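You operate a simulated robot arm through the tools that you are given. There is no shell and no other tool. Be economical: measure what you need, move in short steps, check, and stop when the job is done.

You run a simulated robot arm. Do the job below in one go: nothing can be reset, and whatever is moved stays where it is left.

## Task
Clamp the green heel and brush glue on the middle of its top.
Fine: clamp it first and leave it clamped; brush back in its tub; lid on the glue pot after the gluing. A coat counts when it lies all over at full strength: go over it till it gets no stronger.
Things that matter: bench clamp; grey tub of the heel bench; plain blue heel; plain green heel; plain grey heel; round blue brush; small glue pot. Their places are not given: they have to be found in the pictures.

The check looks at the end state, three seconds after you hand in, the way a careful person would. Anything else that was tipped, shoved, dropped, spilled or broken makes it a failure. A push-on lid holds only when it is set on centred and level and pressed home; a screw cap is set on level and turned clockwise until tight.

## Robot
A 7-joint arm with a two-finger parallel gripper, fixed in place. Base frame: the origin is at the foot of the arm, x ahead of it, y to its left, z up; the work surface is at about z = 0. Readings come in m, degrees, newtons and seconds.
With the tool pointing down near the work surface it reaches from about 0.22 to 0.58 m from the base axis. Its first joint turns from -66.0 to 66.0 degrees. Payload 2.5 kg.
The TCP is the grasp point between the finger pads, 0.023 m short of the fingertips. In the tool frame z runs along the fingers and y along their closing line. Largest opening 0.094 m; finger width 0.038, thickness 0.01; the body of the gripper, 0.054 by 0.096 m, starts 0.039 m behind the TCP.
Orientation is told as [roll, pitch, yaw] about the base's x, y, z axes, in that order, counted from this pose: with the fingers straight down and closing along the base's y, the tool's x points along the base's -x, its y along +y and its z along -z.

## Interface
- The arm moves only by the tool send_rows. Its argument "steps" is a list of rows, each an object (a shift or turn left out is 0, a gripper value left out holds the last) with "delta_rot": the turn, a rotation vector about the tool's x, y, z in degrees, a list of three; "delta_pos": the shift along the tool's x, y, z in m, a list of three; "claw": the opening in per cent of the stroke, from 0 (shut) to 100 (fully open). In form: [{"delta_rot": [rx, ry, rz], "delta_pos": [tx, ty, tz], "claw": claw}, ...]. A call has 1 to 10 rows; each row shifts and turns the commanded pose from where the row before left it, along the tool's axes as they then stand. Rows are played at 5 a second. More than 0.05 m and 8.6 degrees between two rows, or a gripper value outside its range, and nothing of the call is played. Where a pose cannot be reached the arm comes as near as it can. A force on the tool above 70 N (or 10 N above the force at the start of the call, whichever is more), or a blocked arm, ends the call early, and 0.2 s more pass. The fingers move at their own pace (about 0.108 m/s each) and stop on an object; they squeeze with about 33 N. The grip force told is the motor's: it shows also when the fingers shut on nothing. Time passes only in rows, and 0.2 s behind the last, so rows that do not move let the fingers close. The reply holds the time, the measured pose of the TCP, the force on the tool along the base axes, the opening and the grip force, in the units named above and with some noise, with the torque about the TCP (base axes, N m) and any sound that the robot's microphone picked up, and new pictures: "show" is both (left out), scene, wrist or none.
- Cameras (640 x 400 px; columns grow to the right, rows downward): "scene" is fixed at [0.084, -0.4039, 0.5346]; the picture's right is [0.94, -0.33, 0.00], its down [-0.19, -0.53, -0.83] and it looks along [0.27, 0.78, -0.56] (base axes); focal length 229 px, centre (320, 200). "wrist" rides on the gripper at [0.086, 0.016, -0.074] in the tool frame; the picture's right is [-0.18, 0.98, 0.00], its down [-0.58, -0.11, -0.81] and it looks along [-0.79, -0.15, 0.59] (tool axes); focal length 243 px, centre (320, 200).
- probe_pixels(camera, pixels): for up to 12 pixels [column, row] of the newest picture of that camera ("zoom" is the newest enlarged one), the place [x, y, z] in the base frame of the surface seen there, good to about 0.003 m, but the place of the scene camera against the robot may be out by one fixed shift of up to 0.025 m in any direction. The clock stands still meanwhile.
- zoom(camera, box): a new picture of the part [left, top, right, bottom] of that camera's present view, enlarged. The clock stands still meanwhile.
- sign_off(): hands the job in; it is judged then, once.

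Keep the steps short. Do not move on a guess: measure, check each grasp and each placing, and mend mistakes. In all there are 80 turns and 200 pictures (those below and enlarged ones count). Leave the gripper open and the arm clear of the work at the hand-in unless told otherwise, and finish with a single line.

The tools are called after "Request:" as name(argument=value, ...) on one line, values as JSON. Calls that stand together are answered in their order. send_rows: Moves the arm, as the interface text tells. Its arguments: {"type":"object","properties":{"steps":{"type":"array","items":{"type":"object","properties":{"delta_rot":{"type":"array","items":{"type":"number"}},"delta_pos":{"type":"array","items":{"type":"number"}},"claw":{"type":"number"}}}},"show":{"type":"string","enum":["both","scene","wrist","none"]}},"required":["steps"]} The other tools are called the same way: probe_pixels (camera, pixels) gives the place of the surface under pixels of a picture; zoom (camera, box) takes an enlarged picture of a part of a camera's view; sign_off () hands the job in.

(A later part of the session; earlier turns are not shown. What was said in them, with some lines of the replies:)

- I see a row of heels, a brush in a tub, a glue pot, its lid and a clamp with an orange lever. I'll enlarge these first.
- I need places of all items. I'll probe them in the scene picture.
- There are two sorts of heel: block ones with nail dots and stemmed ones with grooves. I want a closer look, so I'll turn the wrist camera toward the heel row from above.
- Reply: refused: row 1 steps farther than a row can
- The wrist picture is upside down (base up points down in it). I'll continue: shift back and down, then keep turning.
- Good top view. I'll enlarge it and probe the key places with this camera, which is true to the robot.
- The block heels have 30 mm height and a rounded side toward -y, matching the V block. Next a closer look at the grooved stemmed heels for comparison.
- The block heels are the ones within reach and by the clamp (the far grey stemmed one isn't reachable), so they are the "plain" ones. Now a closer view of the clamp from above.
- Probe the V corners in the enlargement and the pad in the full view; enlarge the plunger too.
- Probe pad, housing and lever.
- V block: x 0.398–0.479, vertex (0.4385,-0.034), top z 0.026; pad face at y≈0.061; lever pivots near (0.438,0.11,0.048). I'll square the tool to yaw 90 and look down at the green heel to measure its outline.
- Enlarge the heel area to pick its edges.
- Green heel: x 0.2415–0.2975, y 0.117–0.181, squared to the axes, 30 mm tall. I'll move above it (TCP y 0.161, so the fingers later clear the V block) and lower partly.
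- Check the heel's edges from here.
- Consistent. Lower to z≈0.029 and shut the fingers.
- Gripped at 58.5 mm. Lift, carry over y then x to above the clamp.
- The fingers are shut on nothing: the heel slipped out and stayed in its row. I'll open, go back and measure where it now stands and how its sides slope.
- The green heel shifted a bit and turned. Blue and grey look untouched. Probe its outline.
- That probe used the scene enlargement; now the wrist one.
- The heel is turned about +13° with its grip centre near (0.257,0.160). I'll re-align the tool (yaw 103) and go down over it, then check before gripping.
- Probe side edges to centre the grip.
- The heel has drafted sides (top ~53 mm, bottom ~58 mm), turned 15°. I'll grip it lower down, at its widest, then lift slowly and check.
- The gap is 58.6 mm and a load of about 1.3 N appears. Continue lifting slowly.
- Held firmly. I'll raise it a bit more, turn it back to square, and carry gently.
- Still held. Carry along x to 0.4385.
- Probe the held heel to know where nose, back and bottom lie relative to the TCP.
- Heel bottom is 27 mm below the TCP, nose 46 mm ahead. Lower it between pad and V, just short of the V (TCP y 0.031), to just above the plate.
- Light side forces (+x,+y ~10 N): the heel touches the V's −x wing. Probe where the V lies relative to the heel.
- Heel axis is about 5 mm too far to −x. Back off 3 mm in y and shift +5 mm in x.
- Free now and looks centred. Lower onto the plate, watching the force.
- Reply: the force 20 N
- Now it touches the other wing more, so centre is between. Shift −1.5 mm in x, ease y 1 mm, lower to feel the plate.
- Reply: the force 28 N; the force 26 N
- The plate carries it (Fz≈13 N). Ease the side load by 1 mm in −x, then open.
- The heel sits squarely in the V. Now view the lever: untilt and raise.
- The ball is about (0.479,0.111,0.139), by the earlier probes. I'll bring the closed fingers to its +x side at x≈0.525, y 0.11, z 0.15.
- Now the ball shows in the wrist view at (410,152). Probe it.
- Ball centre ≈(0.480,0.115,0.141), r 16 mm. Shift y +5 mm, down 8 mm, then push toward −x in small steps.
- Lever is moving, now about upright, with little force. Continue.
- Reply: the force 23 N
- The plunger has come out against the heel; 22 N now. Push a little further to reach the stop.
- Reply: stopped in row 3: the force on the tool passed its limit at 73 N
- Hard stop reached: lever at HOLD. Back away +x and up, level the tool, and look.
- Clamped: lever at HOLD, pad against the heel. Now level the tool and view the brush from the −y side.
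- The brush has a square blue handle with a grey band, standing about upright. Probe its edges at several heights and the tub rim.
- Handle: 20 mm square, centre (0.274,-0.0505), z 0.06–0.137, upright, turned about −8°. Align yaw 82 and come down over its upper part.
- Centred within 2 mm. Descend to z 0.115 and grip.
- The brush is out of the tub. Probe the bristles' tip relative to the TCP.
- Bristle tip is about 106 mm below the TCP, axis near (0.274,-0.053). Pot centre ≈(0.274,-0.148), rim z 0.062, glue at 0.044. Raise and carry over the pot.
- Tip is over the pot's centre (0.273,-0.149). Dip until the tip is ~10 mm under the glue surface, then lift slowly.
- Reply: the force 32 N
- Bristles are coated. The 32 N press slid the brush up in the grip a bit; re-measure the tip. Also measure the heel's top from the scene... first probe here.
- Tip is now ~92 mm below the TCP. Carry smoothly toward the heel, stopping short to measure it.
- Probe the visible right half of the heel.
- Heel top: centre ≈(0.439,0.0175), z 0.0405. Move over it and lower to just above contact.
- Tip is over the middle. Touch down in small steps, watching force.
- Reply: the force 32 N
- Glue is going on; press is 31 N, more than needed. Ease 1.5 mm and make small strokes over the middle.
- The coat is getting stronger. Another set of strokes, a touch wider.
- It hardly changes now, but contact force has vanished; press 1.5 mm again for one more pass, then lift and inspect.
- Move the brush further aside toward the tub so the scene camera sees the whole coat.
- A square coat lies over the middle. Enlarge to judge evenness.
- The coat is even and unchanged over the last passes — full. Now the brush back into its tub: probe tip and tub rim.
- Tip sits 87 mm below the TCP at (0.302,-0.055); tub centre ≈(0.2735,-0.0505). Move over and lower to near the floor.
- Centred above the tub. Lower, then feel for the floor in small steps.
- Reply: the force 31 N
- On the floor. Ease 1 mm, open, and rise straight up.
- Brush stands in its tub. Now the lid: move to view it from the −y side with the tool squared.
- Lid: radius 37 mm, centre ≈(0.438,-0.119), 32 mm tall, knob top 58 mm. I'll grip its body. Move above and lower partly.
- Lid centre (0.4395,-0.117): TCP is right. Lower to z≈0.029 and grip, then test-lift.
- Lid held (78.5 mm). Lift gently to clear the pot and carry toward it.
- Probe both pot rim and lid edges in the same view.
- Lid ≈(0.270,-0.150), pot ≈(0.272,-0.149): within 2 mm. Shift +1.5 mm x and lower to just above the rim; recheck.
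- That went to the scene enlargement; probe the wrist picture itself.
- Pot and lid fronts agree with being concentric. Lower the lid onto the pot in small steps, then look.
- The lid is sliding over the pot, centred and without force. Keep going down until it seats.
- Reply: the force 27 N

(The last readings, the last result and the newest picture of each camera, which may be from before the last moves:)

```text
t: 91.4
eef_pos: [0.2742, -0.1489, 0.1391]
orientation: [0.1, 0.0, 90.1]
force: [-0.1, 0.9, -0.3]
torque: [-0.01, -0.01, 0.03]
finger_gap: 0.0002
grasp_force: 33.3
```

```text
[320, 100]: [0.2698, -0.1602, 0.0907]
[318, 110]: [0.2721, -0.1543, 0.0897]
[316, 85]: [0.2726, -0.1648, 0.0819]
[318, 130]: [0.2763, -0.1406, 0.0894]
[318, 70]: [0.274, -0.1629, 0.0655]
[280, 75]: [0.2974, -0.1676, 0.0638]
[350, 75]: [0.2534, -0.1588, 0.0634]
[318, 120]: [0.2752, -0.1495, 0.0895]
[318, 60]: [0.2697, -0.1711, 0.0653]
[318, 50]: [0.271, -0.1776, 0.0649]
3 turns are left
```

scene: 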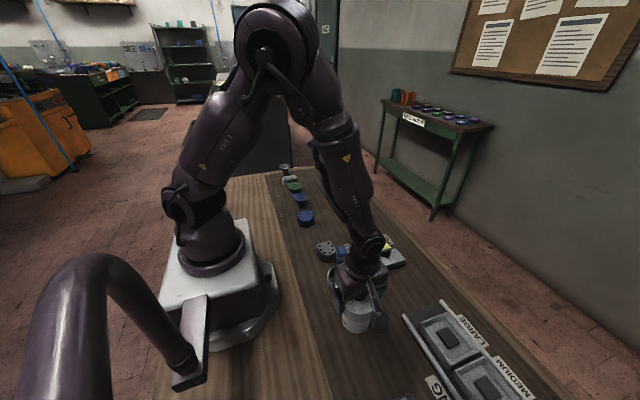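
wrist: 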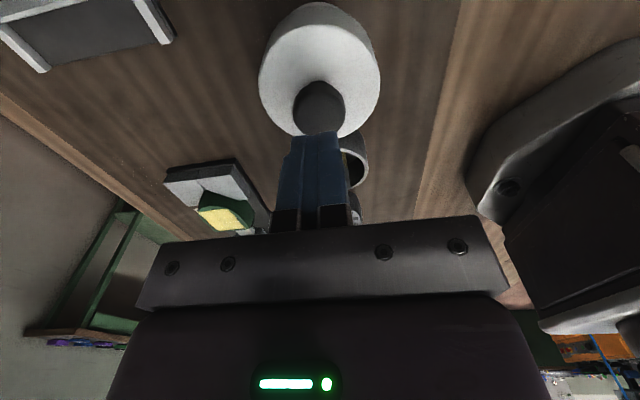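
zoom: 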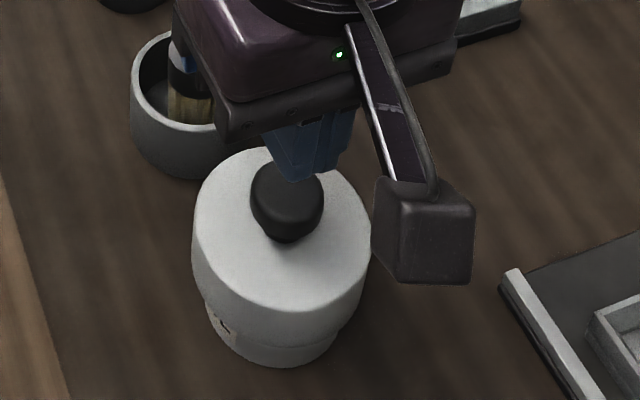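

Lid is level with its top at z 0.064, knob top 0.0895 right under the closed fingers. Press it home on the knob, then rise clear, open and look.

Request:
send_rows(steps=[{"delta_pos": [0, 0, 0.015]}, {"delta_pos": [0, 0, 0.009]}, {"delta_pos": [0, 0, 0.003]}, {"delta_pos": [0, 0, 0.002]}, {"delta_pos": [0, 0, 0.002]}, {"delta_pos": [0, 0, 0.002]}, {"delta_pos": [0, 0, 0.002]}, {"delta_pos": [0, 0, 0.002]}, {"delta_pos": [0, 0, 0]}], show="none")

Request:
send_rows(steps=[{"delta_pos": [0, 0, 0.002]}, {"delta_pos": [0, 0, 0.002]}, {"delta_pos": [0, 0, 0.002]}, {"delta_pos": [0, 0, 0.002]}, {"delta_pos": [0, 0, 0.002]}, {"delta_pos": [0, 0, 0]}], show="none")

Request:
send_rows(steps=[{"delta_pos": [0, 0, -0.02]}, {"delta_pos": [0, 0, -0.04]}, {"delta_pos": [0, 0, -0.045]}, {"delta_pos": [0.03, 0, -0.03], "claw": 100}, {"delta_pos": [0.04, 0, 0]}, {"delta_pos": [0.03, 0, 0]}, {"delta_pos": [0, 0, 0]}], show="both")

Request:
zoom(camera="scene", box=[310, 220, 420, 340])

Request:
zoom(camera="wrist", box=[220, 0, 420, 140])

Request:
probe_pixels(camera="scene", pixels=[[350, 296], [364, 300], [357, 308], [345, 300], [370, 292]])

```text
t: 92.3
eef_pos: [0.274, -0.1478, 0.112]
orientation: [0.1, 0.3, 90.0]
force: [-5.4, 3.3, 20.2]
torque: [0.05, 0.14, -0.06]
finger_gap: 0.0
grasp_force: 33.0
stopped in row 4: the force on the tool passed its limit at 84 N (the readings are from after the stop); the commanded pose is now the measured one
```

```text
t: 92.8
eef_pos: [0.274, -0.1479, 0.1133]
orientation: [0.0, 0.5, 90.1]
force: [-5.7, 3.0, 18.8]
torque: [0.1, 0.13, 0.03]
finger_gap: 0.0
grasp_force: 32.8
stopped in row 2: the force on the tool passed its limit at 82 N (the readings are from after the stop); the commanded pose is now the measured one
```

```text
t: 94.4
eef_pos: [0.274, -0.2475, 0.248]
orientation: [0.0, 0.4, 90.0]
force: [0.1, 0.3, -0.1]
torque: [-0.01, -0.04, 0.0]
finger_gap: 0.0939
grasp_force: 0.1
```

scene: 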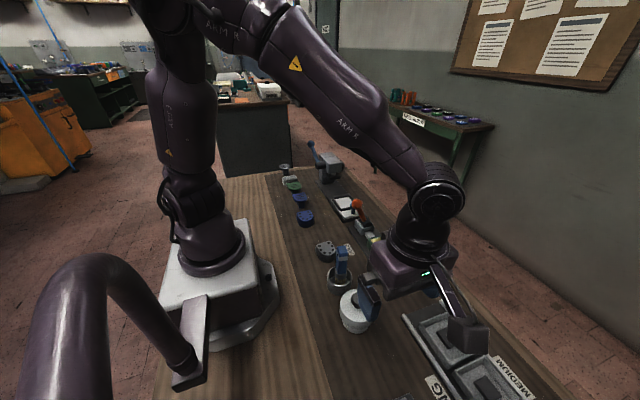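
wrist: 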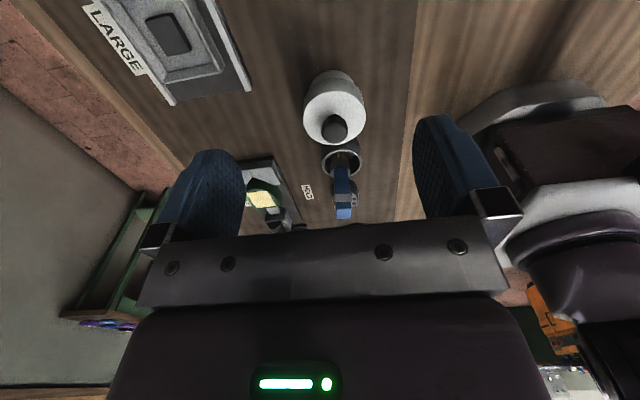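

```text
3.33 times, centred on (365, 280) of scene
```

zoom: 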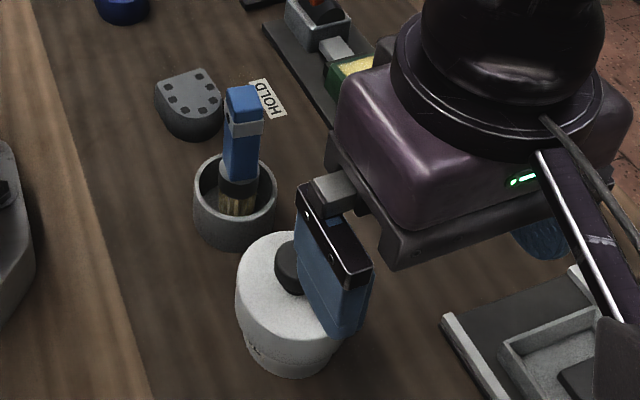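

```text
2.86 times, centred on (320, 70) of wrist
```

zoom: 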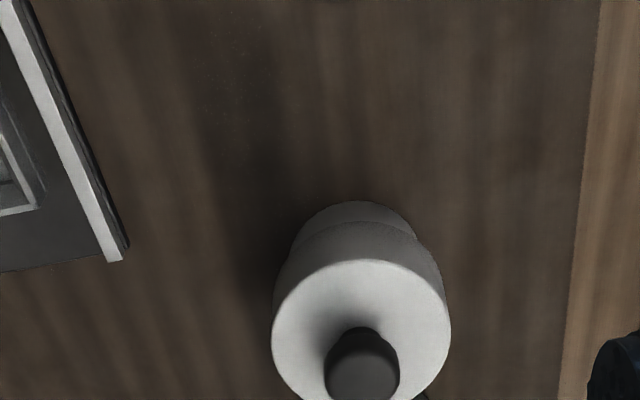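

```text
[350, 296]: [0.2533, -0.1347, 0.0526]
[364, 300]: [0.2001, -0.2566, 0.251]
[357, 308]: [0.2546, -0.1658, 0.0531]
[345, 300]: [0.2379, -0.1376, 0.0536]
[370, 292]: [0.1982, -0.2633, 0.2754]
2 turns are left
```

The lid was pressed with over 80 N without moving further and it probes level. The brush stands in its tub, the lever is at HOLD, the coat is even, and the gripper is open and clear. Handing in.

Request:
sign_off()

```text
The job is handed in.
```

The plain green heel is clamped with the lever at HOLD and has an even glue coat over the middle of its top; the brush is back in its tub, the lid is pressed onto the glue pot, and the job is handed in.
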